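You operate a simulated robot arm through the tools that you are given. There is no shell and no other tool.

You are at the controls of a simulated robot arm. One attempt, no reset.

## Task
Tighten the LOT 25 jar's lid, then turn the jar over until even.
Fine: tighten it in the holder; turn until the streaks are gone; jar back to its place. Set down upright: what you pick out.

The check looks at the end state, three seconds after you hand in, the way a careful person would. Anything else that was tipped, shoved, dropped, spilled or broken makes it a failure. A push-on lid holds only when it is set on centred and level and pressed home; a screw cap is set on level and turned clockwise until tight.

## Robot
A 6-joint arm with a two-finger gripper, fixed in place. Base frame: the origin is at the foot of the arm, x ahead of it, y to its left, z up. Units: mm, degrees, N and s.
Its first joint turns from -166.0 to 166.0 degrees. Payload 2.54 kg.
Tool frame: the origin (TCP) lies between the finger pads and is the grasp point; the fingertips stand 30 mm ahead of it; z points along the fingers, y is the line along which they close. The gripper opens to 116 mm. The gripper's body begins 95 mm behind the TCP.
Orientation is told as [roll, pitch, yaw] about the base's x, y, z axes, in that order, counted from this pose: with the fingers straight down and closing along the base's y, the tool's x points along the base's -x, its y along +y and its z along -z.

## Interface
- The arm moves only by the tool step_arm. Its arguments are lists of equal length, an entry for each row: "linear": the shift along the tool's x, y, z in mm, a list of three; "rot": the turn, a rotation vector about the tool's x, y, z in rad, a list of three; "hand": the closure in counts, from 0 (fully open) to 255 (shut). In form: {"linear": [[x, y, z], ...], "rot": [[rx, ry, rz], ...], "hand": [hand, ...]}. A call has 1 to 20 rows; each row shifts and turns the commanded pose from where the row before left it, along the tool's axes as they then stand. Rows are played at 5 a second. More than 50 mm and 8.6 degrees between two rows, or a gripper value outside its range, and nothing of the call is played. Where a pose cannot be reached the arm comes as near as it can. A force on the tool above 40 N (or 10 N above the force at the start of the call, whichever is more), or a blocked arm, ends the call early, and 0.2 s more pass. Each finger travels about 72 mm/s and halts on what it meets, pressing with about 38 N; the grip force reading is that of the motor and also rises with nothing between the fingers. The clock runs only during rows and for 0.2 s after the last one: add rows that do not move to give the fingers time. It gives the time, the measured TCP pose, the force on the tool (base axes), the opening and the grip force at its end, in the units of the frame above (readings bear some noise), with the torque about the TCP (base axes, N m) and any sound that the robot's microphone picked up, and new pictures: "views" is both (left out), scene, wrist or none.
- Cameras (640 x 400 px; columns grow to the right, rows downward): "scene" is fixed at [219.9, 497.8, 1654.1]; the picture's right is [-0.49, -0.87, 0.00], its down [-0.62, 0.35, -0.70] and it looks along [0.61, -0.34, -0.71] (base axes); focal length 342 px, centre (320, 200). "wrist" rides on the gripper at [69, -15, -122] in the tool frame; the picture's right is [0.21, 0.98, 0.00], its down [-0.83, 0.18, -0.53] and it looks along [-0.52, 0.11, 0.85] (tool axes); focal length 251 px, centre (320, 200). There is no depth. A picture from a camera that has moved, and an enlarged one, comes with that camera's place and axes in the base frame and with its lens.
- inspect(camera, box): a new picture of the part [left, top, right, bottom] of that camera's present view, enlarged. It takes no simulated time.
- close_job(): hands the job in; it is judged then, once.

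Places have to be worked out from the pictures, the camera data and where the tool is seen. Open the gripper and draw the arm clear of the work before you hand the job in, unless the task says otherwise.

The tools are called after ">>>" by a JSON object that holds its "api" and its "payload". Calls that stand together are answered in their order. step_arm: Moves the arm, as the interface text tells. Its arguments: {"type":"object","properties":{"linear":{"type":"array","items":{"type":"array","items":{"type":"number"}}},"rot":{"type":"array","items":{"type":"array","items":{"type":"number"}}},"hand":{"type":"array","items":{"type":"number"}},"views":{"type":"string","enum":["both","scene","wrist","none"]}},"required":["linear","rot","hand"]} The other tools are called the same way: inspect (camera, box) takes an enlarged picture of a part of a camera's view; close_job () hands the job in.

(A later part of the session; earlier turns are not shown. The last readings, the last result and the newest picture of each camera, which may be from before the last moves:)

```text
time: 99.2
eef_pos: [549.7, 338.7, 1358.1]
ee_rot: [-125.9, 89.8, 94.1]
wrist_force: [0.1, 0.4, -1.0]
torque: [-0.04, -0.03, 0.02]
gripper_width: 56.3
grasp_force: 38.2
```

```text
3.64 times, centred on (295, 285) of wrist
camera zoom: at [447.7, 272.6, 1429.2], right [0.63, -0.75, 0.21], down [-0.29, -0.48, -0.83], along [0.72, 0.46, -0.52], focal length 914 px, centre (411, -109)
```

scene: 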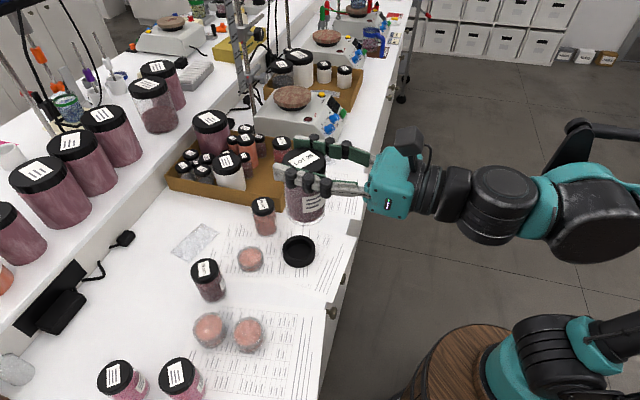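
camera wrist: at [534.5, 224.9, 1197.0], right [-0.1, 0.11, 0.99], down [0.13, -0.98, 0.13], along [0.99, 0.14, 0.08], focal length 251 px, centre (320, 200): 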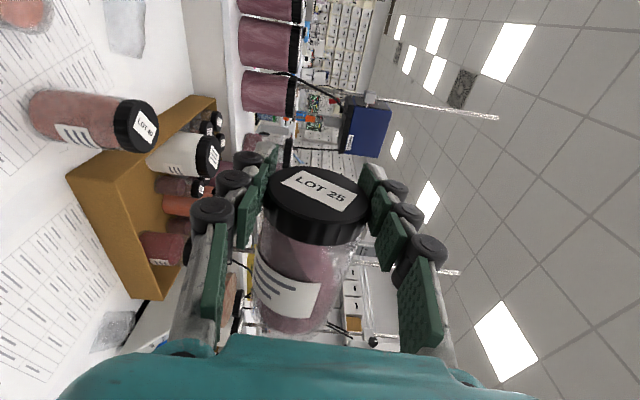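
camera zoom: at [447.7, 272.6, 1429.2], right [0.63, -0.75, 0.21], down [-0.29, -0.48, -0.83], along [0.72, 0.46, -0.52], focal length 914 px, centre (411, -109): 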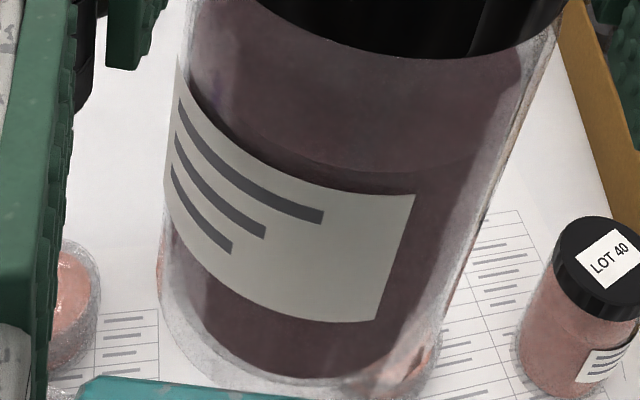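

Faint vertical streaks remain at the left, so more inversions are needed. I do another full turn over and back.

>>> {"api": "step_arm", "payload": {"linear": [[0, 0, 0], [0, 0, 0], [0, 0, 0], [0, 0, 0], [0, 0, 0], [0, 0, 0], [0, 0, 0], [0, 0, 0], [0, 0, 0], [0, 0, 0], [0, 0, 0], [0, 0, 0], [0, 0, 0], [0, 0, 0], [0, 0, 0], [0, 0, 0], [0, 0, 0], [0, 0, 0], [0, 0, 0], [0, 0, 0]], "rot": [[0, 0, -0.15], [0, 0, -0.15], [0, 0, -0.15], [0, 0, -0.15], [0, 0, -0.15], [0, 0, -0.15], [0, 0, -0.15], [0, 0, -0.15], [0, 0, -0.15], [0, 0, -0.15], [0, 0, -0.15], [0, 0, -0.15], [0, 0, -0.15], [0, 0, -0.15], [0, 0, -0.15], [0, 0, -0.15], [0, 0, -0.15], [0, 0, -0.15], [0, 0, -0.15], [0, 0, -0.15]], "hand": [255, 255, 255, 255, 255, 255, 255, 255, 255, 255, 255, 255, 255, 255, 255, 255, 255, 255, 255, 255], "views": "scene"}}

>>> {"api": "step_arm", "payload": {"linear": [[0, 0, 0], [0, 0, 0], [0, 0, 0], [0, 0, 0], [0, 0, 0], [0, 0, 0], [0, 0, 0], [0, 0, 0], [0, 0, 0], [0, 0, 0], [0, 0, 0], [0, 0, 0], [0, 0, 0], [0, 0, 0], [0, 0, 0], [0, 0, 0], [0, 0, 0], [0, 0, 0], [0, 0, 0], [0, 0, 0]], "rot": [[0, 0, 0.15], [0, 0, 0.15], [0, 0, 0.15], [0, 0, 0.15], [0, 0, 0.15], [0, 0, 0.15], [0, 0, 0.15], [0, 0, 0.15], [0, 0, 0.15], [0, 0, 0.15], [0, 0, 0.15], [0, 0, 0.15], [0, 0, 0.15], [0, 0, 0.15], [0, 0, 0.15], [0, 0, 0.15], [0, 0, 0.15], [0, 0, 0.15], [0, 0, 0.15], [0, 0, 0.15]], "hand": [255, 255, 255, 255, 255, 255, 255, 255, 255, 255, 255, 255, 255, 255, 255, 255, 255, 255, 255, 255], "views": "scene"}}

>>> {"api": "inspect", "payload": {"camera": "scene", "box": [284, 185, 326, 227]}}

>>> {"api": "inspect", "payload": {"camera": "wrist", "box": [230, 180, 370, 350]}}

```text
time: 103.4
eef_pos: [552.3, 339.2, 1356.1]
ee_rot: [90.8, -81.9, -50.7]
wrist_force: [-0.2, -0.4, -1.7]
torque: [-0.02, 0.05, 0.01]
gripper_width: 56.2
grasp_force: 38.1
```

scene: 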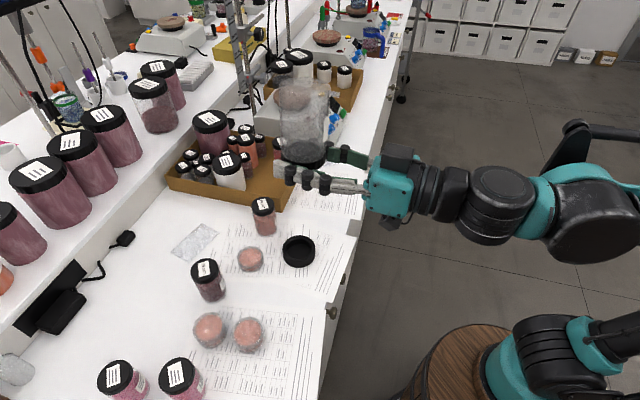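

```text
time: 107.6
eef_pos: [551.2, 338.7, 1355.6]
ee_rot: [-111.4, 89.8, 108.7]
wrist_force: [0.7, 0.0, -2.0]
torque: [0.02, -0.01, -0.02]
gripper_width: 56.0
grasp_force: 38.2
```

scene: 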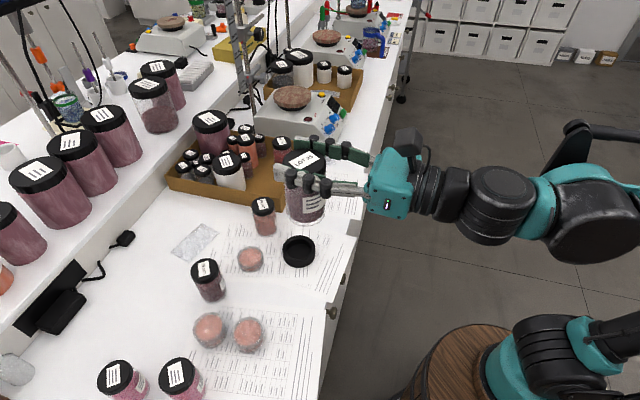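

```text
9.52 times, centred on (305, 206) of scene
camera zoom: at [219.9, 497.8, 1654.1], right [-0.49, -0.87, 0.0], down [-0.62, 0.35, -0.7], along [0.61, -0.34, -0.71], focal length 3256 px, centre (463, 143)
```

zoom: 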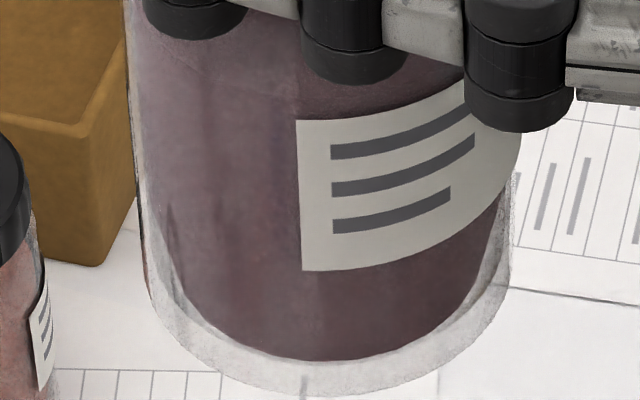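

```text
2.35 times, centred on (300, 265) of wrist
camera zoom: at [449.5, 271.6, 1426.5], right [0.63, -0.75, 0.21], down [-0.29, -0.48, -0.83], along [0.72, 0.46, -0.52], focal length 592 px, centre (367, 47)
```

zoom: 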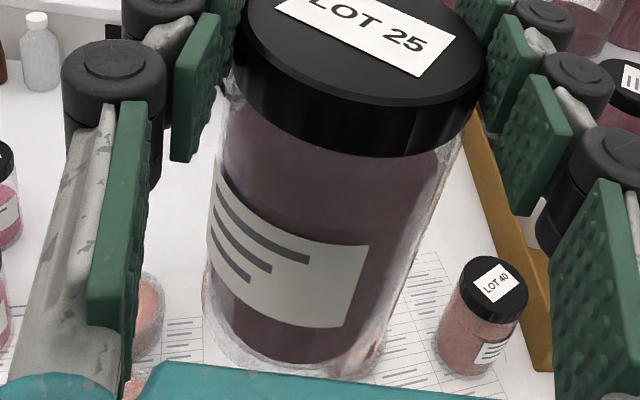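

The picture is nearly unchanged, with only faint bands. I keep turning with several more full inversions and compare afterwards.

>>> {"api": "step_arm", "payload": {"linear": [[0, 0, 0], [0, 0, 0], [0, 0, 0], [0, 0, 0], [0, 0, 0], [0, 0, 0], [0, 0, 0], [0, 0, 0], [0, 0, 0], [0, 0, 0], [0, 0, 0], [0, 0, 0], [0, 0, 0], [0, 0, 0], [0, 0, 0], [0, 0, 0], [0, 0, 0], [0, 0, 0], [0, 0, 0], [0, 0, 0]], "rot": [[0, 0, -0.15], [0, 0, -0.15], [0, 0, -0.15], [0, 0, -0.15], [0, 0, -0.15], [0, 0, -0.15], [0, 0, -0.15], [0, 0, -0.15], [0, 0, -0.15], [0, 0, -0.15], [0, 0, -0.15], [0, 0, -0.15], [0, 0, -0.15], [0, 0, -0.15], [0, 0, -0.15], [0, 0, -0.15], [0, 0, -0.15], [0, 0, -0.15], [0, 0, -0.15], [0, 0, -0.15]], "hand": [255, 255, 255, 255, 255, 255, 255, 255, 255, 255, 255, 255, 255, 255, 255, 255, 255, 255, 255, 255], "views": "none"}}

>>> {"api": "step_arm", "payload": {"linear": [[0, 0, 0], [0, 0, 0], [0, 0, 0], [0, 0, 0], [0, 0, 0], [0, 0, 0], [0, 0, 0], [0, 0, 0], [0, 0, 0], [0, 0, 0], [0, 0, 0], [0, 0, 0], [0, 0, 0], [0, 0, 0], [0, 0, 0], [0, 0, 0], [0, 0, 0], [0, 0, 0], [0, 0, 0], [0, 0, 0]], "rot": [[0, 0, 0.15], [0, 0, 0.15], [0, 0, 0.15], [0, 0, 0.15], [0, 0, 0.15], [0, 0, 0.15], [0, 0, 0.15], [0, 0, 0.15], [0, 0, 0.15], [0, 0, 0.15], [0, 0, 0.15], [0, 0, 0.15], [0, 0, 0.15], [0, 0, 0.15], [0, 0, 0.15], [0, 0, 0.15], [0, 0, 0.15], [0, 0, 0.15], [0, 0, 0.15], [0, 0, 0.15]], "hand": [255, 255, 255, 255, 255, 255, 255, 255, 255, 255, 255, 255, 255, 255, 255, 255, 255, 255, 255, 255], "views": "none"}}

>>> {"api": "step_arm", "payload": {"linear": [[0, 0, 0], [0, 0, 0], [0, 0, 0], [0, 0, 0], [0, 0, 0], [0, 0, 0], [0, 0, 0], [0, 0, 0], [0, 0, 0], [0, 0, 0], [0, 0, 0], [0, 0, 0], [0, 0, 0], [0, 0, 0], [0, 0, 0], [0, 0, 0], [0, 0, 0], [0, 0, 0], [0, 0, 0], [0, 0, 0]], "rot": [[0, 0, -0.15], [0, 0, -0.15], [0, 0, -0.15], [0, 0, -0.15], [0, 0, -0.15], [0, 0, -0.15], [0, 0, -0.15], [0, 0, -0.15], [0, 0, -0.15], [0, 0, -0.15], [0, 0, -0.15], [0, 0, -0.15], [0, 0, -0.15], [0, 0, -0.15], [0, 0, -0.15], [0, 0, -0.15], [0, 0, -0.15], [0, 0, -0.15], [0, 0, -0.15], [0, 0, -0.15]], "hand": [255, 255, 255, 255, 255, 255, 255, 255, 255, 255, 255, 255, 255, 255, 255, 255, 255, 255, 255, 255], "views": "none"}}

>>> {"api": "step_arm", "payload": {"linear": [[0, 0, 0], [0, 0, 0], [0, 0, 0], [0, 0, 0], [0, 0, 0], [0, 0, 0], [0, 0, 0], [0, 0, 0], [0, 0, 0], [0, 0, 0], [0, 0, 0], [0, 0, 0], [0, 0, 0], [0, 0, 0], [0, 0, 0], [0, 0, 0], [0, 0, 0], [0, 0, 0], [0, 0, 0], [0, 0, 0]], "rot": [[0, 0, 0.15], [0, 0, 0.15], [0, 0, 0.15], [0, 0, 0.15], [0, 0, 0.15], [0, 0, 0.15], [0, 0, 0.15], [0, 0, 0.15], [0, 0, 0.15], [0, 0, 0.15], [0, 0, 0.15], [0, 0, 0.15], [0, 0, 0.15], [0, 0, 0.15], [0, 0, 0.15], [0, 0, 0.15], [0, 0, 0.15], [0, 0, 0.15], [0, 0, 0.15], [0, 0, 0.15]], "hand": [255, 255, 255, 255, 255, 255, 255, 255, 255, 255, 255, 255, 255, 255, 255, 255, 255, 255, 255, 255], "views": "scene"}}

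>>> {"api": "inspect", "payload": {"camera": "scene", "box": [284, 185, 326, 227]}}

>>> {"api": "inspect", "payload": {"camera": "wrist", "box": [230, 180, 370, 350]}}

```text
time: 111.8
eef_pos: [551.7, 337.6, 1355.4]
ee_rot: [90.8, -81.8, -50.8]
wrist_force: [0.1, 0.3, -1.4]
torque: [0.01, 0.02, 0.03]
gripper_width: 56.1
grasp_force: 37.8
```

```text
time: 116.0
eef_pos: [552.6, 338.4, 1356.3]
ee_rot: [-111.7, 89.7, 108.4]
wrist_force: [-0.7, 0.1, -2.2]
torque: [0.0, 0.0, 0.0]
gripper_width: 56.2
grasp_force: 37.9
```

```text
time: 120.2
eef_pos: [551.6, 338.5, 1355.5]
ee_rot: [90.8, -81.8, -50.6]
wrist_force: [-0.8, 0.4, -1.1]
torque: [0.03, 0.02, 0.04]
gripper_width: 56.5
grasp_force: 38.2
```

```text
time: 124.4
eef_pos: [550.9, 337.2, 1355.9]
ee_rot: [-111.6, 89.7, 108.6]
wrist_force: [-0.2, -0.2, -1.6]
torque: [-0.03, 0.02, 0.01]
gripper_width: 56.4
grasp_force: 38.1
```

scene: 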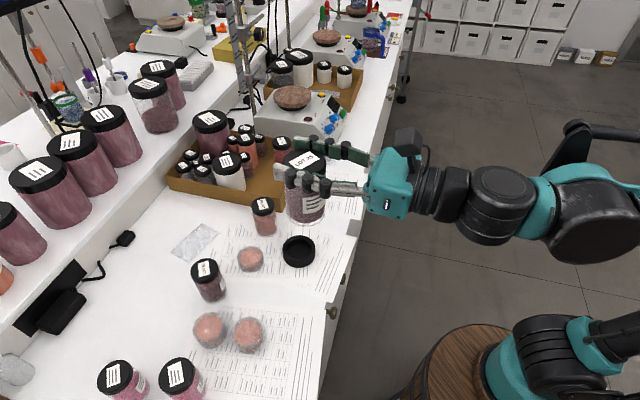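

```text
9.52 times, centred on (305, 206) of scene
camera zoom: at [219.9, 497.8, 1654.1], right [-0.49, -0.87, 0.0], down [-0.62, 0.35, -0.7], along [0.61, -0.34, -0.71], focal length 3256 px, centre (463, 143)
```

zoom: 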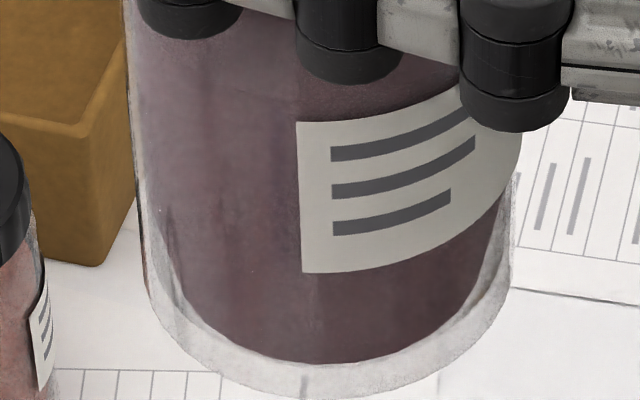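

```text
2.35 times, centred on (300, 265) of wrist
camera zoom: at [449.5, 272.3, 1427.1], right [0.63, -0.75, 0.21], down [-0.29, -0.48, -0.83], along [0.72, 0.46, -0.52], focal length 592 px, centre (367, 47)
```

zoom: 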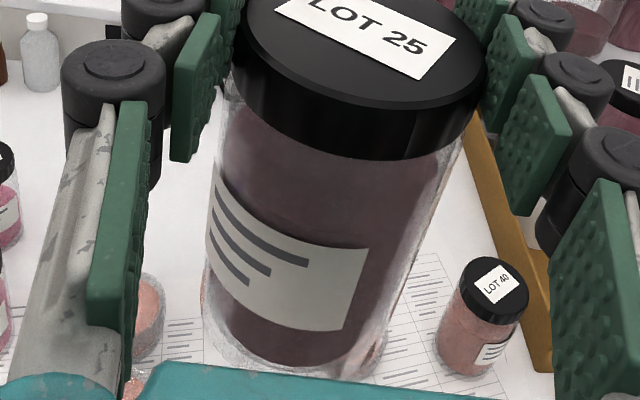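

The bands are fainter now. There is about 1 mm of creep in the grip, which I'll keep watching; I do three more inversions.

>>> {"api": "step_arm", "payload": {"linear": [[0, 0, 0], [0, 0, 0], [0, 0, 0], [0, 0, 0], [0, 0, 0], [0, 0, 0], [0, 0, 0], [0, 0, 0], [0, 0, 0], [0, 0, 0], [0, 0, 0], [0, 0, 0], [0, 0, 0], [0, 0, 0], [0, 0, 0], [0, 0, 0], [0, 0, 0], [0, 0, 0], [0, 0, 0], [0, 0, 0]], "rot": [[0, 0, -0.15], [0, 0, -0.15], [0, 0, -0.15], [0, 0, -0.15], [0, 0, -0.15], [0, 0, -0.15], [0, 0, -0.15], [0, 0, -0.15], [0, 0, -0.15], [0, 0, -0.15], [0, 0, -0.15], [0, 0, -0.15], [0, 0, -0.15], [0, 0, -0.15], [0, 0, -0.15], [0, 0, -0.15], [0, 0, -0.15], [0, 0, -0.15], [0, 0, -0.15], [0, 0, -0.15]], "hand": [255, 255, 255, 255, 255, 255, 255, 255, 255, 255, 255, 255, 255, 255, 255, 255, 255, 255, 255, 255], "views": "none"}}

>>> {"api": "step_arm", "payload": {"linear": [[0, 0, 0], [0, 0, 0], [0, 0, 0], [0, 0, 0], [0, 0, 0], [0, 0, 0], [0, 0, 0], [0, 0, 0], [0, 0, 0], [0, 0, 0], [0, 0, 0], [0, 0, 0], [0, 0, 0], [0, 0, 0], [0, 0, 0], [0, 0, 0], [0, 0, 0], [0, 0, 0], [0, 0, 0], [0, 0, 0]], "rot": [[0, 0, 0.15], [0, 0, 0.15], [0, 0, 0.15], [0, 0, 0.15], [0, 0, 0.15], [0, 0, 0.15], [0, 0, 0.15], [0, 0, 0.15], [0, 0, 0.15], [0, 0, 0.15], [0, 0, 0.15], [0, 0, 0.15], [0, 0, 0.15], [0, 0, 0.15], [0, 0, 0.15], [0, 0, 0.15], [0, 0, 0.15], [0, 0, 0.15], [0, 0, 0.15], [0, 0, 0.15]], "hand": [255, 255, 255, 255, 255, 255, 255, 255, 255, 255, 255, 255, 255, 255, 255, 255, 255, 255, 255, 255], "views": "scene"}}

>>> {"api": "inspect", "payload": {"camera": "scene", "box": [284, 185, 326, 227]}}

```text
time: 128.6
eef_pos: [551.8, 338.9, 1356.1]
ee_rot: [90.8, -81.8, -50.8]
wrist_force: [-0.2, -0.6, -1.6]
torque: [0.01, 0.02, -0.02]
gripper_width: 56.6
grasp_force: 38.2
```

```text
time: 132.8
eef_pos: [553.0, 338.0, 1356.0]
ee_rot: [-111.8, 89.7, 108.5]
wrist_force: [0.1, 0.1, -1.8]
torque: [0.03, 0.01, -0.03]
gripper_width: 56.1
grasp_force: 38.1
```

scene: 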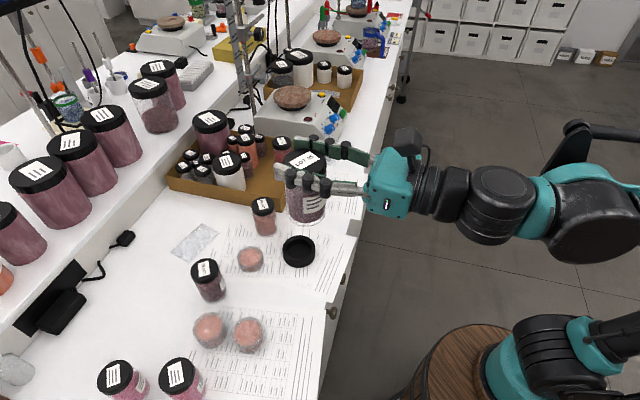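

```text
9.52 times, centred on (305, 206) of scene
camera zoom: at [219.9, 497.8, 1654.1], right [-0.49, -0.87, 0.0], down [-0.62, 0.35, -0.7], along [0.61, -0.34, -0.71], focal length 3256 px, centre (463, 143)
```

zoom: 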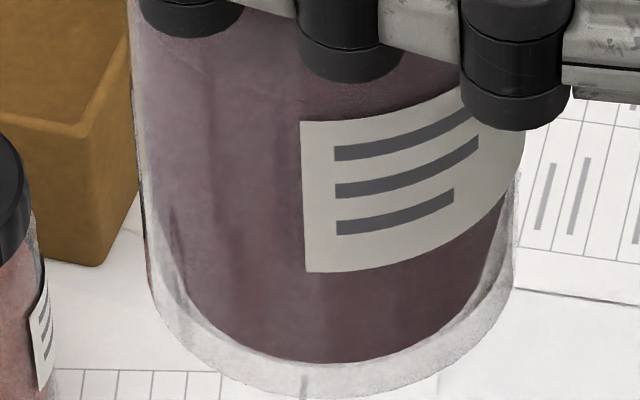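

The faint bands look fixed in every picture, so they may be reflections on the glass rather than streaks in the contents. I'll take the same wrist crop as before the inversions and compare, plus close-ups.

>>> {"api": "inspect", "payload": {"camera": "wrist", "box": [220, 150, 400, 350]}}

>>> {"api": "inspect", "payload": {"camera": "wrist", "box": [250, 235, 350, 340]}}

>>> {"api": "inspect", "payload": {"camera": "scene", "box": [190, 250, 230, 310]}}

```text
2.00 times, centred on (310, 250) of wrist
camera zoom: at [450.0, 271.9, 1426.8], right [0.63, -0.75, 0.21], down [-0.29, -0.48, -0.83], along [0.72, 0.46, -0.52], focal length 503 px, centre (340, 100)
```

zoom: 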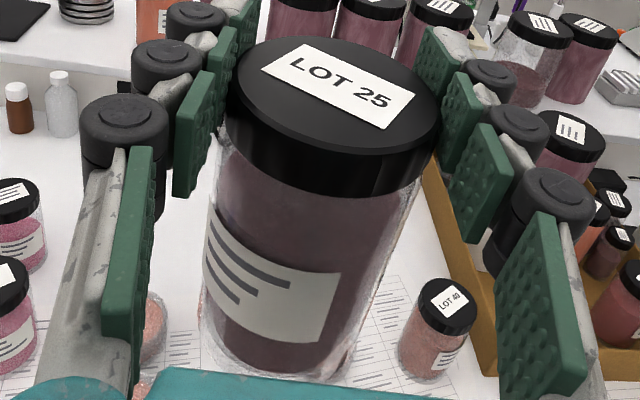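

```text
3.81 times, centred on (300, 288) of wrist
camera zoom: at [450.0, 271.9, 1426.8], right [0.63, -0.75, 0.21], down [-0.29, -0.48, -0.83], along [0.72, 0.46, -0.52], focal length 958 px, centre (396, -133)
```

zoom: 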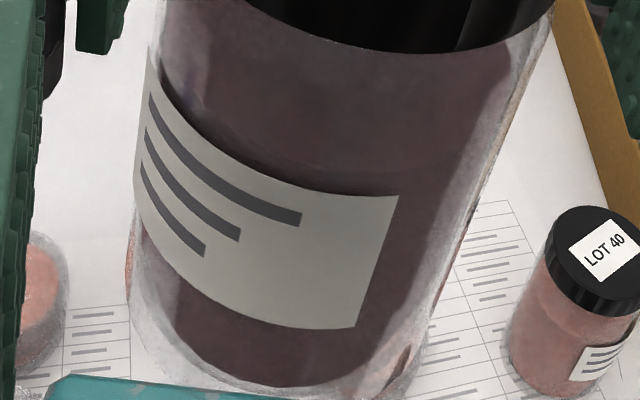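

```text
6.67 times, centred on (210, 280) of scene
camera zoom: at [219.9, 497.8, 1654.1], right [-0.49, -0.87, 0.0], down [-0.62, 0.35, -0.7], along [0.61, -0.34, -0.71], focal length 2279 px, centre (1053, -333)
```

zoom: 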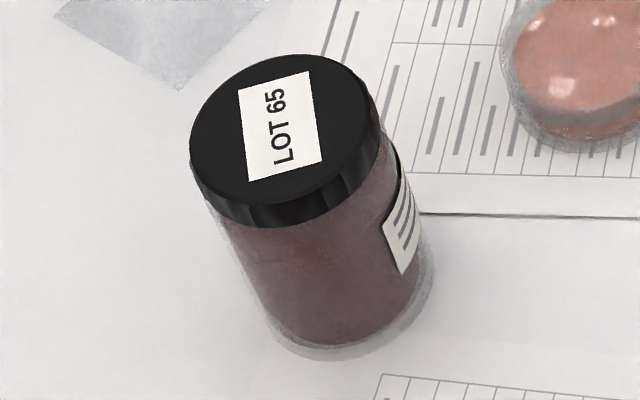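

The contents now look uniform from the wrist side, and slip in the grip is only about 1 mm in total. To be safe I add a few more inversions before returning the jar.

>>> {"api": "step_arm", "payload": {"linear": [[0, 0, 0], [0, 0, 0], [0, 0, 0], [0, 0, 0], [0, 0, 0], [0, 0, 0], [0, 0, 0], [0, 0, 0], [0, 0, 0], [0, 0, 0], [0, 0, 0], [0, 0, 0], [0, 0, 0], [0, 0, 0], [0, 0, 0], [0, 0, 0], [0, 0, 0], [0, 0, 0], [0, 0, 0], [0, 0, 0]], "rot": [[0, 0, -0.15], [0, 0, -0.15], [0, 0, -0.15], [0, 0, -0.15], [0, 0, -0.15], [0, 0, -0.15], [0, 0, -0.15], [0, 0, -0.15], [0, 0, -0.15], [0, 0, -0.15], [0, 0, -0.15], [0, 0, -0.15], [0, 0, -0.15], [0, 0, -0.15], [0, 0, -0.15], [0, 0, -0.15], [0, 0, -0.15], [0, 0, -0.15], [0, 0, -0.15], [0, 0, -0.15]], "hand": [255, 255, 255, 255, 255, 255, 255, 255, 255, 255, 255, 255, 255, 255, 255, 255, 255, 255, 255, 255], "views": "none"}}

>>> {"api": "step_arm", "payload": {"linear": [[0, 0, 0], [0, 0, 0], [0, 0, 0], [0, 0, 0], [0, 0, 0], [0, 0, 0], [0, 0, 0], [0, 0, 0], [0, 0, 0], [0, 0, 0], [0, 0, 0], [0, 0, 0], [0, 0, 0], [0, 0, 0], [0, 0, 0], [0, 0, 0], [0, 0, 0], [0, 0, 0], [0, 0, 0], [0, 0, 0]], "rot": [[0, 0, 0.15], [0, 0, 0.15], [0, 0, 0.15], [0, 0, 0.15], [0, 0, 0.15], [0, 0, 0.15], [0, 0, 0.15], [0, 0, 0.15], [0, 0, 0.15], [0, 0, 0.15], [0, 0, 0.15], [0, 0, 0.15], [0, 0, 0.15], [0, 0, 0.15], [0, 0, 0.15], [0, 0, 0.15], [0, 0, 0.15], [0, 0, 0.15], [0, 0, 0.15], [0, 0, 0.15]], "hand": [255, 255, 255, 255, 255, 255, 255, 255, 255, 255, 255, 255, 255, 255, 255, 255, 255, 255, 255, 255], "views": "none"}}

>>> {"api": "step_arm", "payload": {"linear": [[0, 0, 0], [0, 0, 0], [0, 0, 0], [0, 0, 0], [0, 0, 0], [0, 0, 0], [0, 0, 0], [0, 0, 0], [0, 0, 0], [0, 0, 0], [0, 0, 0], [0, 0, 0], [0, 0, 0], [0, 0, 0], [0, 0, 0], [0, 0, 0], [0, 0, 0], [0, 0, 0], [0, 0, 0], [0, 0, 0]], "rot": [[0, 0, -0.15], [0, 0, -0.15], [0, 0, -0.15], [0, 0, -0.15], [0, 0, -0.15], [0, 0, -0.15], [0, 0, -0.15], [0, 0, -0.15], [0, 0, -0.15], [0, 0, -0.15], [0, 0, -0.15], [0, 0, -0.15], [0, 0, -0.15], [0, 0, -0.15], [0, 0, -0.15], [0, 0, -0.15], [0, 0, -0.15], [0, 0, -0.15], [0, 0, -0.15], [0, 0, -0.15]], "hand": [255, 255, 255, 255, 255, 255, 255, 255, 255, 255, 255, 255, 255, 255, 255, 255, 255, 255, 255, 255], "views": "none"}}

>>> {"api": "step_arm", "payload": {"linear": [[0, 0, 0], [0, 0, 0], [0, 0, 0], [0, 0, 0], [0, 0, 0], [0, 0, 0], [0, 0, 0], [0, 0, 0], [0, 0, 0], [0, 0, 0], [0, 0, 0], [0, 0, 0], [0, 0, 0], [0, 0, 0], [0, 0, 0], [0, 0, 0], [0, 0, 0], [0, 0, 0], [0, 0, 0], [0, 0, 0]], "rot": [[0, 0, 0.15], [0, 0, 0.15], [0, 0, 0.15], [0, 0, 0.15], [0, 0, 0.15], [0, 0, 0.15], [0, 0, 0.15], [0, 0, 0.15], [0, 0, 0.15], [0, 0, 0.15], [0, 0, 0.15], [0, 0, 0.15], [0, 0, 0.15], [0, 0, 0.15], [0, 0, 0.15], [0, 0, 0.15], [0, 0, 0.15], [0, 0, 0.15], [0, 0, 0.15], [0, 0, 0.15]], "hand": [255, 255, 255, 255, 255, 255, 255, 255, 255, 255, 255, 255, 255, 255, 255, 255, 255, 255, 255, 255], "views": "both"}}

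>>> {"api": "inspect", "payload": {"camera": "scene", "box": [284, 185, 326, 227]}}

>>> {"api": "inspect", "payload": {"camera": "wrist", "box": [220, 150, 400, 350]}}

```text
time: 137.0
eef_pos: [551.9, 338.6, 1357.1]
ee_rot: [90.8, -81.8, -50.7]
wrist_force: [0.1, 0.4, -1.3]
torque: [0.02, -0.01, -0.02]
gripper_width: 56.2
grasp_force: 38.1
```

```text
time: 141.2
eef_pos: [551.2, 337.9, 1355.9]
ee_rot: [-111.6, 89.6, 108.5]
wrist_force: [-0.3, 0.2, -2.3]
torque: [0.03, 0.03, -0.01]
gripper_width: 56.5
grasp_force: 37.7
```

```text
time: 145.4
eef_pos: [552.4, 338.2, 1354.5]
ee_rot: [90.8, -81.7, -50.7]
wrist_force: [-0.4, -0.4, -2.3]
torque: [0.02, -0.02, 0.0]
gripper_width: 56.3
grasp_force: 37.6
```

```text
time: 149.6
eef_pos: [551.8, 339.2, 1355.4]
ee_rot: [-111.5, 89.8, 108.6]
wrist_force: [-1.2, -0.4, -1.6]
torque: [0.04, -0.01, 0.02]
gripper_width: 56.7
grasp_force: 37.8
camera wrist: at [449.8, 272.2, 1426.8], right [0.63, -0.75, 0.21], down [-0.29, -0.48, -0.83], along [0.72, 0.46, -0.52], focal length 251 px, centre (320, 200)
```

scene: 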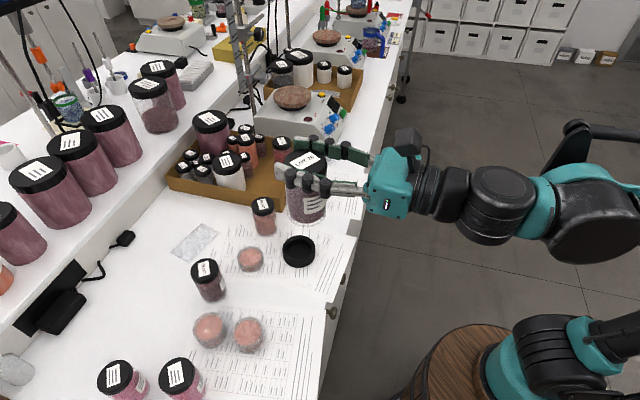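
wrist: 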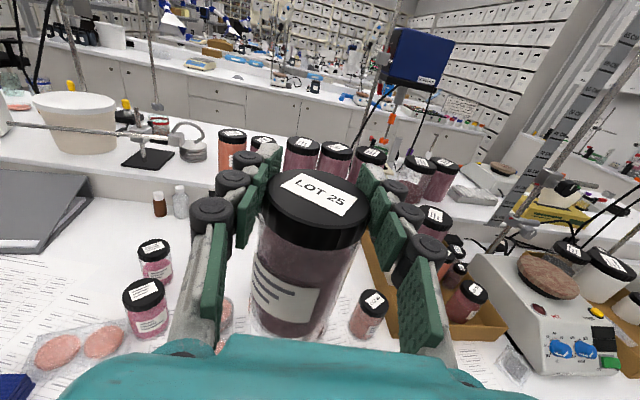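

```text
9.52 times, centred on (305, 206) of scene
camera zoom: at [219.9, 497.8, 1654.1], right [-0.49, -0.87, 0.0], down [-0.62, 0.35, -0.7], along [0.61, -0.34, -0.71], focal length 3256 px, centre (463, 143)
```

zoom: 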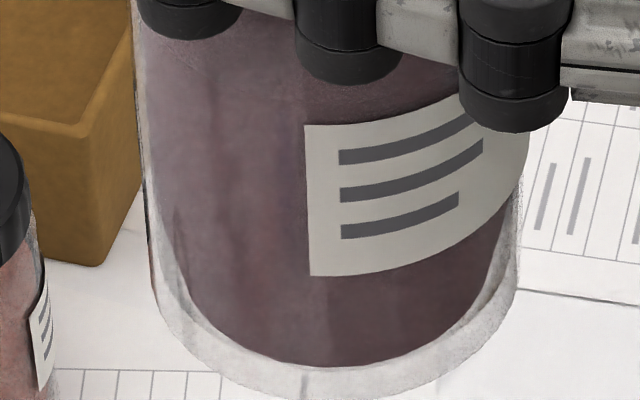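

```text
2.00 times, centred on (310, 250) of wrist
camera zoom: at [449.8, 272.2, 1426.8], right [0.63, -0.75, 0.21], down [-0.29, -0.48, -0.83], along [0.72, 0.46, -0.52], focal length 503 px, centre (340, 100)
```

zoom: 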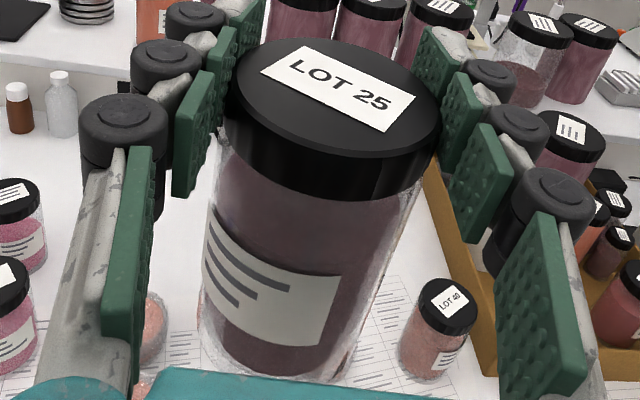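

From both sides the contents look even apart from a light gradient. To separate glass reflections from streaks I tilt the jar part-way and look again; reflections would move and streaks would not.

>>> {"api": "step_arm", "payload": {"linear": [[0, 0, 0], [0, 0, 0], [0, 0, 0], [0, 0, 0], [0, 0, 0], [0, 0, 0], [0, 0, 0], [0, 0, 0]], "rot": [[0, 0, -0.15], [0, 0, -0.15], [0, 0, -0.15], [0, 0, -0.15], [0, 0, -0.15], [0, 0, -0.15], [0, 0, -0.15], [0, 0, 0]], "hand": [255, 255, 255, 255, 255, 255, 255, 255], "views": "scene"}}

>>> {"api": "inspect", "payload": {"camera": "scene", "box": [275, 135, 345, 205]}}

>>> {"api": "inspect", "payload": {"camera": "wrist", "box": [220, 190, 380, 350]}}

```text
time: 151.4
eef_pos: [551.5, 337.2, 1355.9]
ee_rot: [90.1, 29.9, -49.9]
wrist_force: [-0.2, 0.9, -1.6]
torque: [0.08, 0.06, -0.01]
gripper_width: 56.5
grasp_force: 38.0
```

scene: 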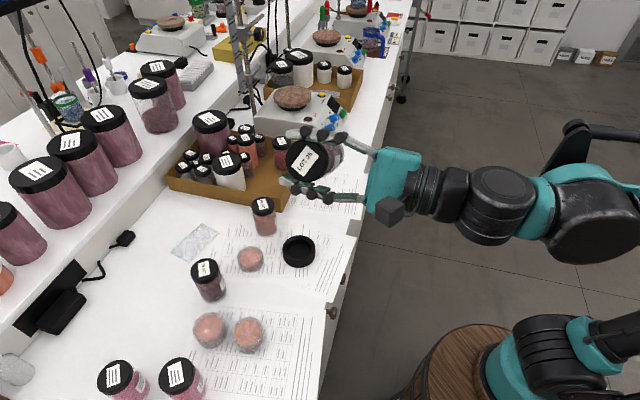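

```text
5.71 times, centred on (310, 170) of scene
camera zoom: at [219.9, 497.8, 1654.1], right [-0.49, -0.87, 0.0], down [-0.62, 0.35, -0.7], along [0.61, -0.34, -0.71], focal length 1953 px, centre (377, 371)
```

zoom: 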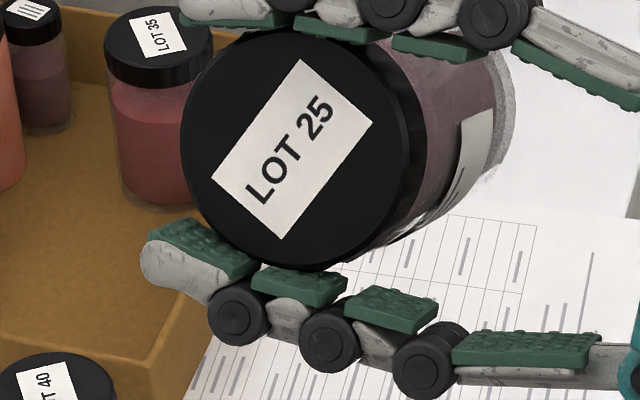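

```text
2.50 times, centred on (300, 270) of wrist
camera zoom: at [415.9, 312.9, 1379.0], right [0.19, -0.23, 0.95], down [0.11, -0.96, -0.26], along [0.97, 0.16, -0.16], focal length 629 px, centre (370, 25)
```

zoom: 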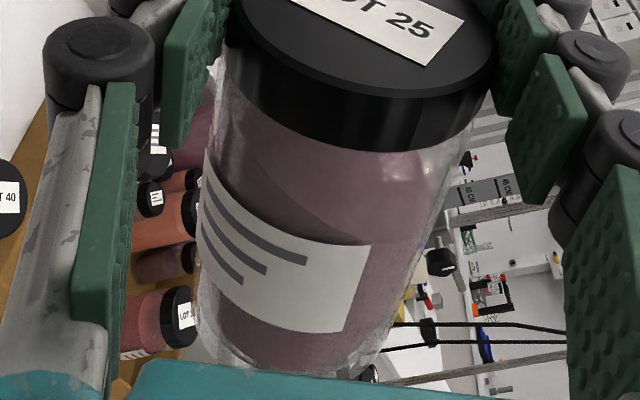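

In this light the contents are an even mauve with no bands. I complete one more inversion from here and come back upright.

>>> {"api": "step_arm", "payload": {"linear": [[0, 0, 0], [0, 0, 0], [0, 0, 0], [0, 0, 0], [0, 0, 0], [0, 0, 0], [0, 0, 0], [0, 0, 0], [0, 0, 0], [0, 0, 0], [0, 0, 0], [0, 0, 0], [0, 0, 0], [0, 0, 0], [0, 0, 0]], "rot": [[0, 0, -0.15], [0, 0, -0.15], [0, 0, -0.15], [0, 0, -0.15], [0, 0, -0.15], [0, 0, -0.15], [0, 0, -0.15], [0, 0, -0.15], [0, 0, -0.15], [0, 0, -0.15], [0, 0, -0.15], [0, 0, -0.15], [0, 0, -0.15], [0, 0, 0], [0, 0, 0]], "hand": [255, 255, 255, 255, 255, 255, 255, 255, 255, 255, 255, 255, 255, 255, 255], "views": "none"}}

>>> {"api": "step_arm", "payload": {"linear": [[0, 0, 0], [0, 0, 0], [0, 0, 0], [0, 0, 0], [0, 0, 0], [0, 0, 0], [0, 0, 0], [0, 0, 0], [0, 0, 0], [0, 0, 0], [0, 0, 0], [0, 0, 0], [0, 0, 0], [0, 0, 0], [0, 0, 0], [0, 0, 0], [0, 0, 0], [0, 0, 0], [0, 0, 0], [0, 0, 0]], "rot": [[0, 0, 0.15], [0, 0, 0.15], [0, 0, 0.15], [0, 0, 0.15], [0, 0, 0.15], [0, 0, 0.15], [0, 0, 0.15], [0, 0, 0.15], [0, 0, 0.15], [0, 0, 0.15], [0, 0, 0.15], [0, 0, 0.15], [0, 0, 0.15], [0, 0, 0.15], [0, 0, 0.15], [0, 0, 0.15], [0, 0, 0.15], [0, 0, 0.15], [0, 0, 0.15], [0, 0, 0.15]], "hand": [255, 255, 255, 255, 255, 255, 255, 255, 255, 255, 255, 255, 255, 255, 255, 255, 255, 255, 255, 255], "views": "both"}}

>>> {"api": "inspect", "payload": {"camera": "scene", "box": [270, 140, 345, 230]}}

>>> {"api": "inspect", "payload": {"camera": "wrist", "box": [220, 150, 400, 350]}}

```text
time: 154.6
eef_pos: [550.4, 338.8, 1355.3]
ee_rot: [90.7, -81.6, -50.7]
wrist_force: [-0.3, 0.4, -2.2]
torque: [0.01, 0.01, -0.02]
gripper_width: 56.5
grasp_force: 37.8
```

```text
time: 158.8
eef_pos: [550.9, 338.5, 1355.1]
ee_rot: [-111.5, 89.6, 108.6]
wrist_force: [0.4, 0.7, -2.3]
torque: [-0.01, -0.02, 0.0]
gripper_width: 56.6
grasp_force: 38.0
camera wrist: at [449.3, 272.2, 1426.3], right [0.63, -0.75, 0.21], down [-0.29, -0.48, -0.83], along [0.72, 0.46, -0.52], focal length 251 px, centre (320, 200)
```

scene: 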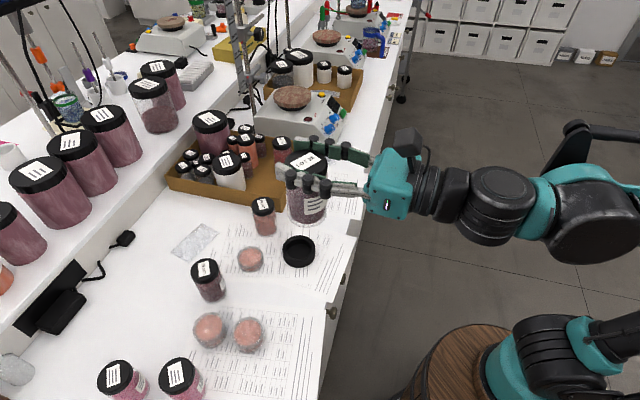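
wrist: 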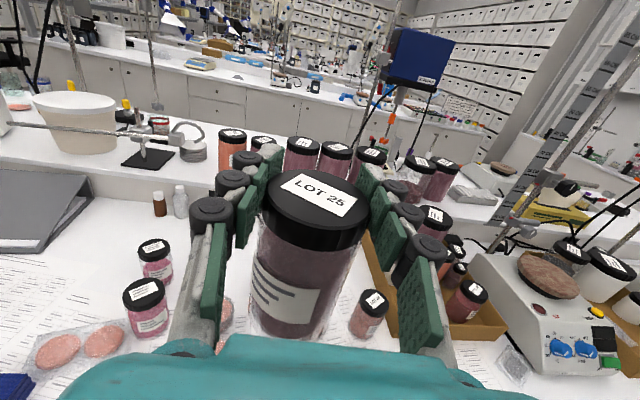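

```text
4.44 times, centred on (308, 185) of scene
camera zoom: at [219.9, 497.8, 1654.1], right [-0.49, -0.87, 0.0], down [-0.62, 0.35, -0.7], along [0.61, -0.34, -0.71], focal length 1519 px, centre (376, 267)
```

zoom: 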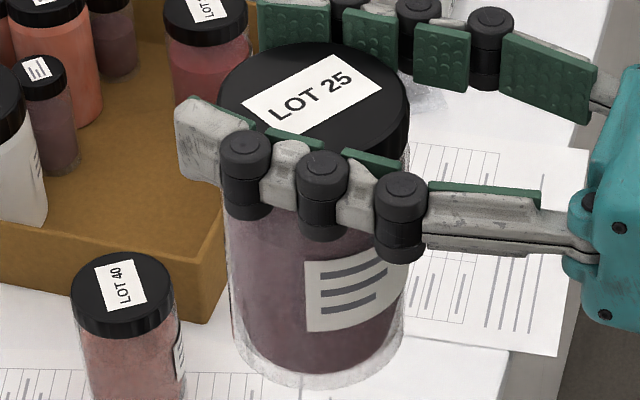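

```text
2.00 times, centred on (310, 250) of wrist
camera zoom: at [449.3, 272.2, 1426.3], right [0.63, -0.75, 0.21], down [-0.29, -0.48, -0.83], along [0.72, 0.46, -0.52], focal length 503 px, centre (340, 100)
```

zoom: 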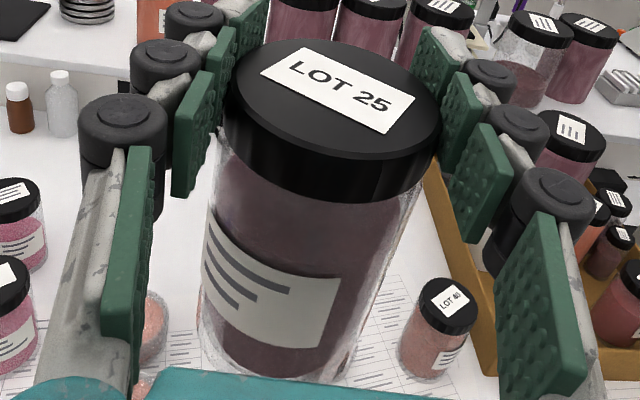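

The contents look even, the lid is tight and the jar is still upright in the grip, having crept only 2–3 mm. I carry it back toward its original place, first retracing to the earlier waypoint.

>>> {"api": "step_arm", "payload": {"linear": [[-10, 10, 2], [-20, 20, 5], [-25, 24, 6], [-25, 24, 6], [-25, 24, 6], [-25, 24, 6], [-20, 20, 3], [0, 0, 0]], "rot": [[0, 0, 0], [0, 0, 0], [0, 0, 0], [0, 0, 0], [0, 0, 0], [0, 0, 0], [0, 0, 0], [0, 0, 0]], "hand": [255, 255, 255, 255, 255, 255, 255, 255], "views": "none"}}

>>> {"api": "step_arm", "payload": {"linear": [[0, 12, 4], [0, 20, 7.5], [0, 25, 9.5], [0, 25, 9.5], [0, 25, 9.5], [0, 25, 9.5], [0, 25, 9.5], [0, 25, 9.5], [0, 22, 8.5], [0, 16, 6], [0, 11, 4], [0, 0, 0]], "rot": [[0, 0, 0], [0, 0, 0], [0, 0, 0], [0, 0, 0], [0, 0, 0], [0, 0, 0], [0, 0, 0], [0, 0, 0], [0, 0, 0], [0, 0, 0], [0, 0, 0], [0, 0, 0]], "hand": [255, 255, 255, 255, 255, 255, 255, 255, 255, 255, 255, 255], "views": "both"}}

```text
time: 160.6
eef_pos: [674.5, 248.4, 1204.7]
ee_rot: [-126.8, 89.9, 93.3]
wrist_force: [-0.6, -0.1, -2.1]
torque: [0.02, 0.02, -0.01]
gripper_width: 56.6
grasp_force: 38.1
```

```text
time: 163.2
eef_pos: [887.1, 130.4, 1205.3]
ee_rot: [-125.7, 89.8, 94.4]
wrist_force: [0.1, 0.5, -1.6]
torque: [0.0, 0.02, 0.0]
gripper_width: 56.3
grasp_force: 37.5
camera wrist: at [784.7, 64.2, 1276.8], right [0.63, -0.75, 0.21], down [-0.29, -0.48, -0.83], along [0.72, 0.46, -0.52], focal length 251 px, centre (320, 200)
```

scene: 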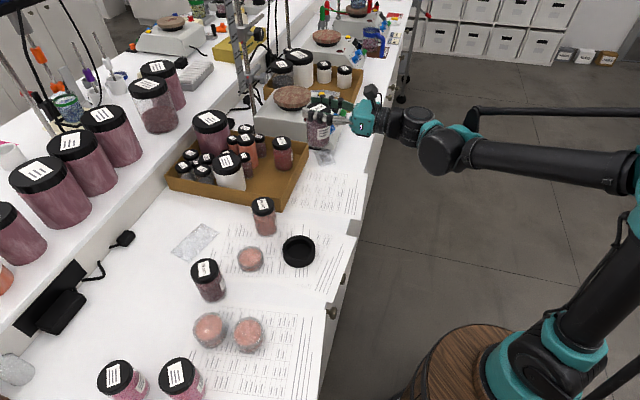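
wrist: 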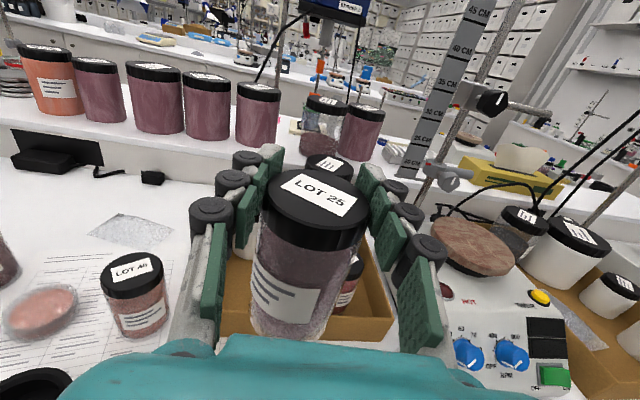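

The TCP is back above the home spot. I lower the jar to about 25 mm above the paper and compare with its original position in the picture.

>>> {"api": "step_arm", "payload": {"linear": [[-20, 0, 0], [-30, 0, 0], [-30, 0, 0], [-30, 0, 0], [-30, 0, 0], [-20, 0, 0], [-12, 0, 0], [0, 0, 0]], "rot": [[0, 0, 0], [0, 0, 0], [0, 0, 0], [0, 0, 0], [0, 0, 0], [0, 0, 0], [0, 0, 0], [0, 0, 0]], "hand": [255, 255, 255, 255, 255, 255, 255, 255], "views": "both"}}

>>> {"api": "inspect", "payload": {"camera": "scene", "box": [290, 150, 350, 210]}}

>>> {"api": "inspect", "payload": {"camera": "wrist", "box": [220, 150, 400, 350]}}

```text
time: 165.0
eef_pos: [887.8, 129.4, 1034.6]
ee_rot: [-125.8, 89.8, 94.4]
wrist_force: [0.1, 0.1, -2.0]
torque: [-0.01, -0.02, -0.04]
gripper_width: 56.6
grasp_force: 37.8
camera wrist: at [785.3, 62.9, 1104.4], right [0.63, -0.75, 0.21], down [-0.29, -0.48, -0.83], along [0.72, 0.46, -0.52], focal length 251 px, centre (320, 200)
```

scene: 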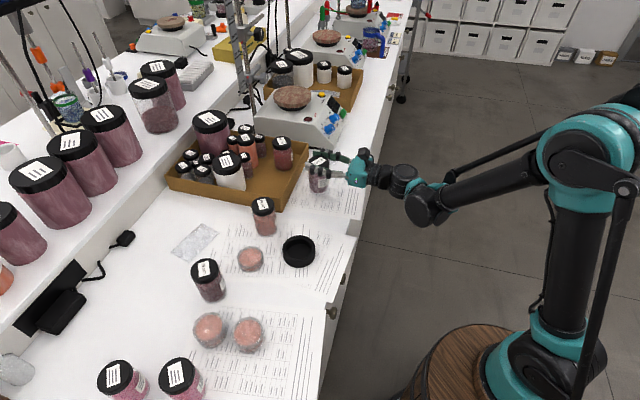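
wrist: 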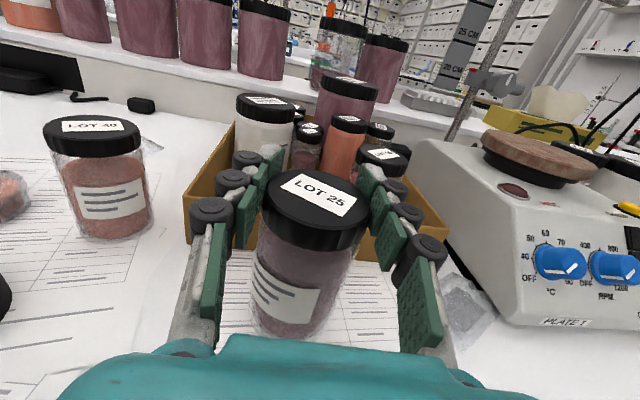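

```text
6.67 times, centred on (320, 180) of scene
camera zoom: at [219.9, 497.8, 1654.1], right [-0.49, -0.87, 0.0], down [-0.62, 0.35, -0.7], along [0.61, -0.34, -0.71], focal length 2279 px, centre (320, 333)
```

zoom: 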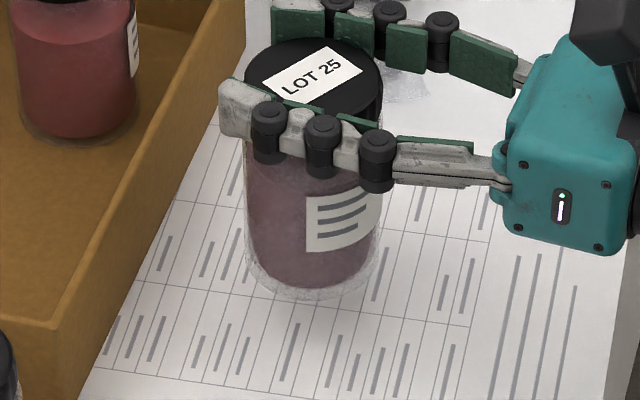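

```text
2.00 times, centred on (310, 250) of wrist
camera zoom: at [785.3, 62.9, 1104.4], right [0.63, -0.75, 0.21], down [-0.29, -0.48, -0.83], along [0.72, 0.46, -0.52], focal length 503 px, centre (340, 100)
```

zoom: 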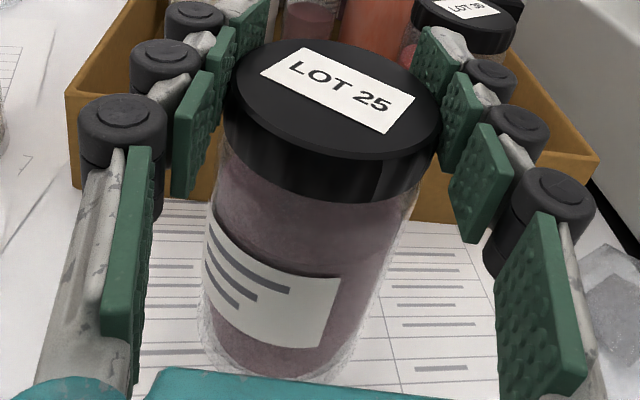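

The jar's base appears about 3 mm to the right of its original place in the picture. I'll take the original reference crops and measure more precisely.

>>> {"api": "inspect", "payload": {"camera": "scene", "box": [300, 165, 335, 200]}}

>>> {"api": "inspect", "payload": {"camera": "scene", "box": [300, 150, 335, 185]}}

```text
11.43 times, centred on (318, 182) of scene
camera zoom: at [219.9, 497.8, 1654.1], right [-0.49, -0.87, 0.0], down [-0.62, 0.35, -0.7], along [0.61, -0.34, -0.71], focal length 3907 px, centre (349, 400)
```

zoom: 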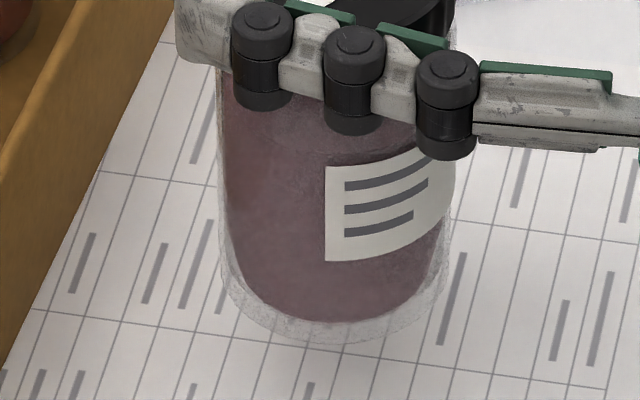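

```text
11.43 times, centred on (318, 168) of scene
camera zoom: at [219.9, 497.8, 1654.1], right [-0.49, -0.87, 0.0], down [-0.62, 0.35, -0.7], along [0.61, -0.34, -0.71], focal length 3907 px, centre (349, 571)
```

zoom: 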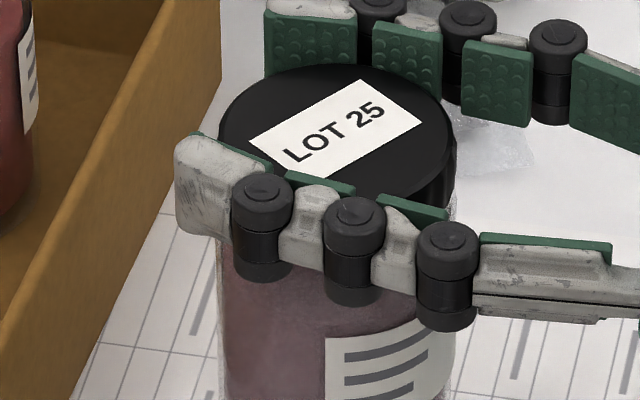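

The jar is about 3 mm right of its original spot; the depth offset depends on the exact height. I correct sideways first and lower close to the paper, then compare again.

>>> {"api": "step_arm", "payload": {"linear": [[0, -1.1, 3], [-8, 0, 0], [-7, 0, 0], [-4, 0, 0], [0, 0, 0]], "rot": [[0, 0, 0], [0, 0, 0], [0, 0, 0], [0, 0, 0], [0, 0, 0]], "hand": [255, 255, 255, 255, 255], "views": "none"}}

>>> {"api": "step_arm", "payload": {"linear": [[-1.5, 0, 0], [-1.5, 0, 0], [0, 0, 0]], "rot": [[0, 0, 0], [0, 0, 0], [0, 0, 0]], "hand": [255, 255, 255], "views": "none"}}

>>> {"api": "inspect", "payload": {"camera": "scene", "box": [300, 165, 335, 200]}}

>>> {"api": "inspect", "payload": {"camera": "scene", "box": [290, 150, 350, 210]}}

```text
time: 166.2
eef_pos: [888.9, 131.6, 1014.7]
ee_rot: [-125.7, 89.8, 94.4]
wrist_force: [-0.6, 0.2, -1.6]
torque: [0.02, 0.03, -0.01]
gripper_width: 56.5
grasp_force: 37.5
```

```text
time: 167.0
eef_pos: [888.1, 131.9, 1010.7]
ee_rot: [-126.0, 89.8, 94.1]
wrist_force: [-0.2, 0.6, -1.7]
torque: [0.0, 0.02, -0.05]
gripper_width: 56.6
grasp_force: 37.8
```

```text
11.43 times, centred on (318, 182) of scene
camera zoom: at [219.9, 497.8, 1654.1], right [-0.49, -0.87, 0.0], down [-0.62, 0.35, -0.7], along [0.61, -0.34, -0.71], focal length 3907 px, centre (349, 400)
```

zoom: 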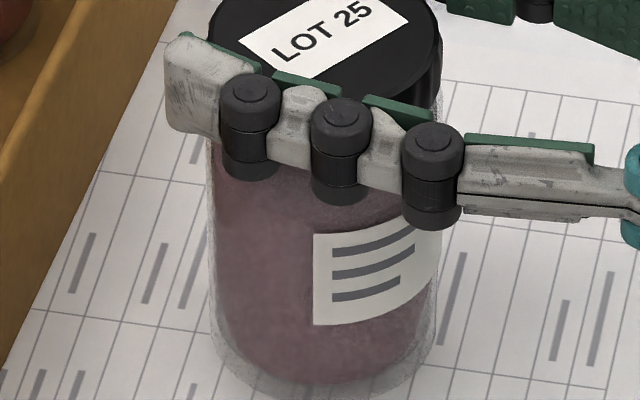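

```text
6.67 times, centred on (320, 180) of scene
camera zoom: at [219.9, 497.8, 1654.1], right [-0.49, -0.87, 0.0], down [-0.62, 0.35, -0.7], along [0.61, -0.34, -0.71], focal length 2279 px, centre (320, 333)
```

zoom: 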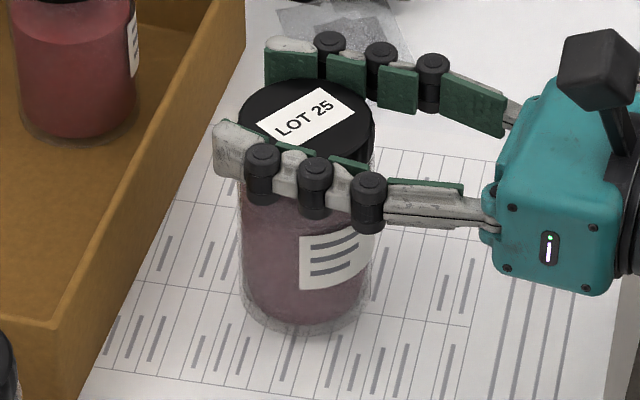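

The picture now nearly matches the original crop. I lower in small steps to find the paper.

>>> {"api": "step_arm", "payload": {"linear": [[-1, 0, 0], [0, 0, 0], [-1, 0, 0], [0, 0, 0]], "rot": [[0, 0, 0], [0, 0, 0], [0, 0, 0], [0, 0, 0]], "hand": [255, 255, 255, 255], "views": "none"}}

>>> {"api": "step_arm", "payload": {"linear": [[-0.8, 0, 0], [0, 0, 0]], "rot": [[0, 0, 0], [0, 0, 0]], "hand": [255, 255], "views": "none"}}

```text
time: 168.0
eef_pos: [889.7, 131.9, 1009.7]
ee_rot: [-125.9, 89.8, 94.2]
wrist_force: [-0.2, 0.2, -2.2]
torque: [0.01, 0.03, 0.02]
gripper_width: 56.8
grasp_force: 38.3
```

```text
time: 168.6
eef_pos: [888.8, 132.8, 1008.5]
ee_rot: [-125.9, 89.9, 94.2]
wrist_force: [-0.4, -0.6, -2.8]
torque: [0.02, 0.0, -0.01]
gripper_width: 56.6
grasp_force: 37.9
```

Still hanging at z≈1008, so the jar would land about 3–4 mm toward the camera from its original spot. I shift 3.3 mm along +y of the tool while still in the air, then continue down.

>>> {"api": "step_arm", "payload": {"linear": [[1, 1.6, 0], [0, 1.7, 0], [-1.5, 0, 0], [-1, 0, 0], [0, 0, 0]], "rot": [[0, 0, 0], [0, 0, 0], [0, 0, 0], [0, 0, 0], [0, 0, 0]], "hand": [255, 255, 255, 255, 255], "views": "none"}}

>>> {"api": "step_arm", "payload": {"linear": [[-0.8, 0, 0], [0, 0, 0]], "rot": [[0, 0, 0], [0, 0, 0]], "hand": [255, 255], "views": "none"}}

```text
time: 169.8
eef_pos: [891.5, 128.5, 1006.6]
ee_rot: [-125.8, 89.8, 94.3]
wrist_force: [0.5, -0.7, -2.0]
torque: [-0.01, -0.01, -0.01]
gripper_width: 56.3
grasp_force: 37.7
```

```text
time: 170.4
eef_pos: [891.0, 127.3, 1007.9]
ee_rot: [-125.9, 89.7, 94.3]
wrist_force: [-0.7, 0.2, -2.3]
torque: [0.02, 0.01, -0.01]
gripper_width: 56.1
grasp_force: 37.4
```

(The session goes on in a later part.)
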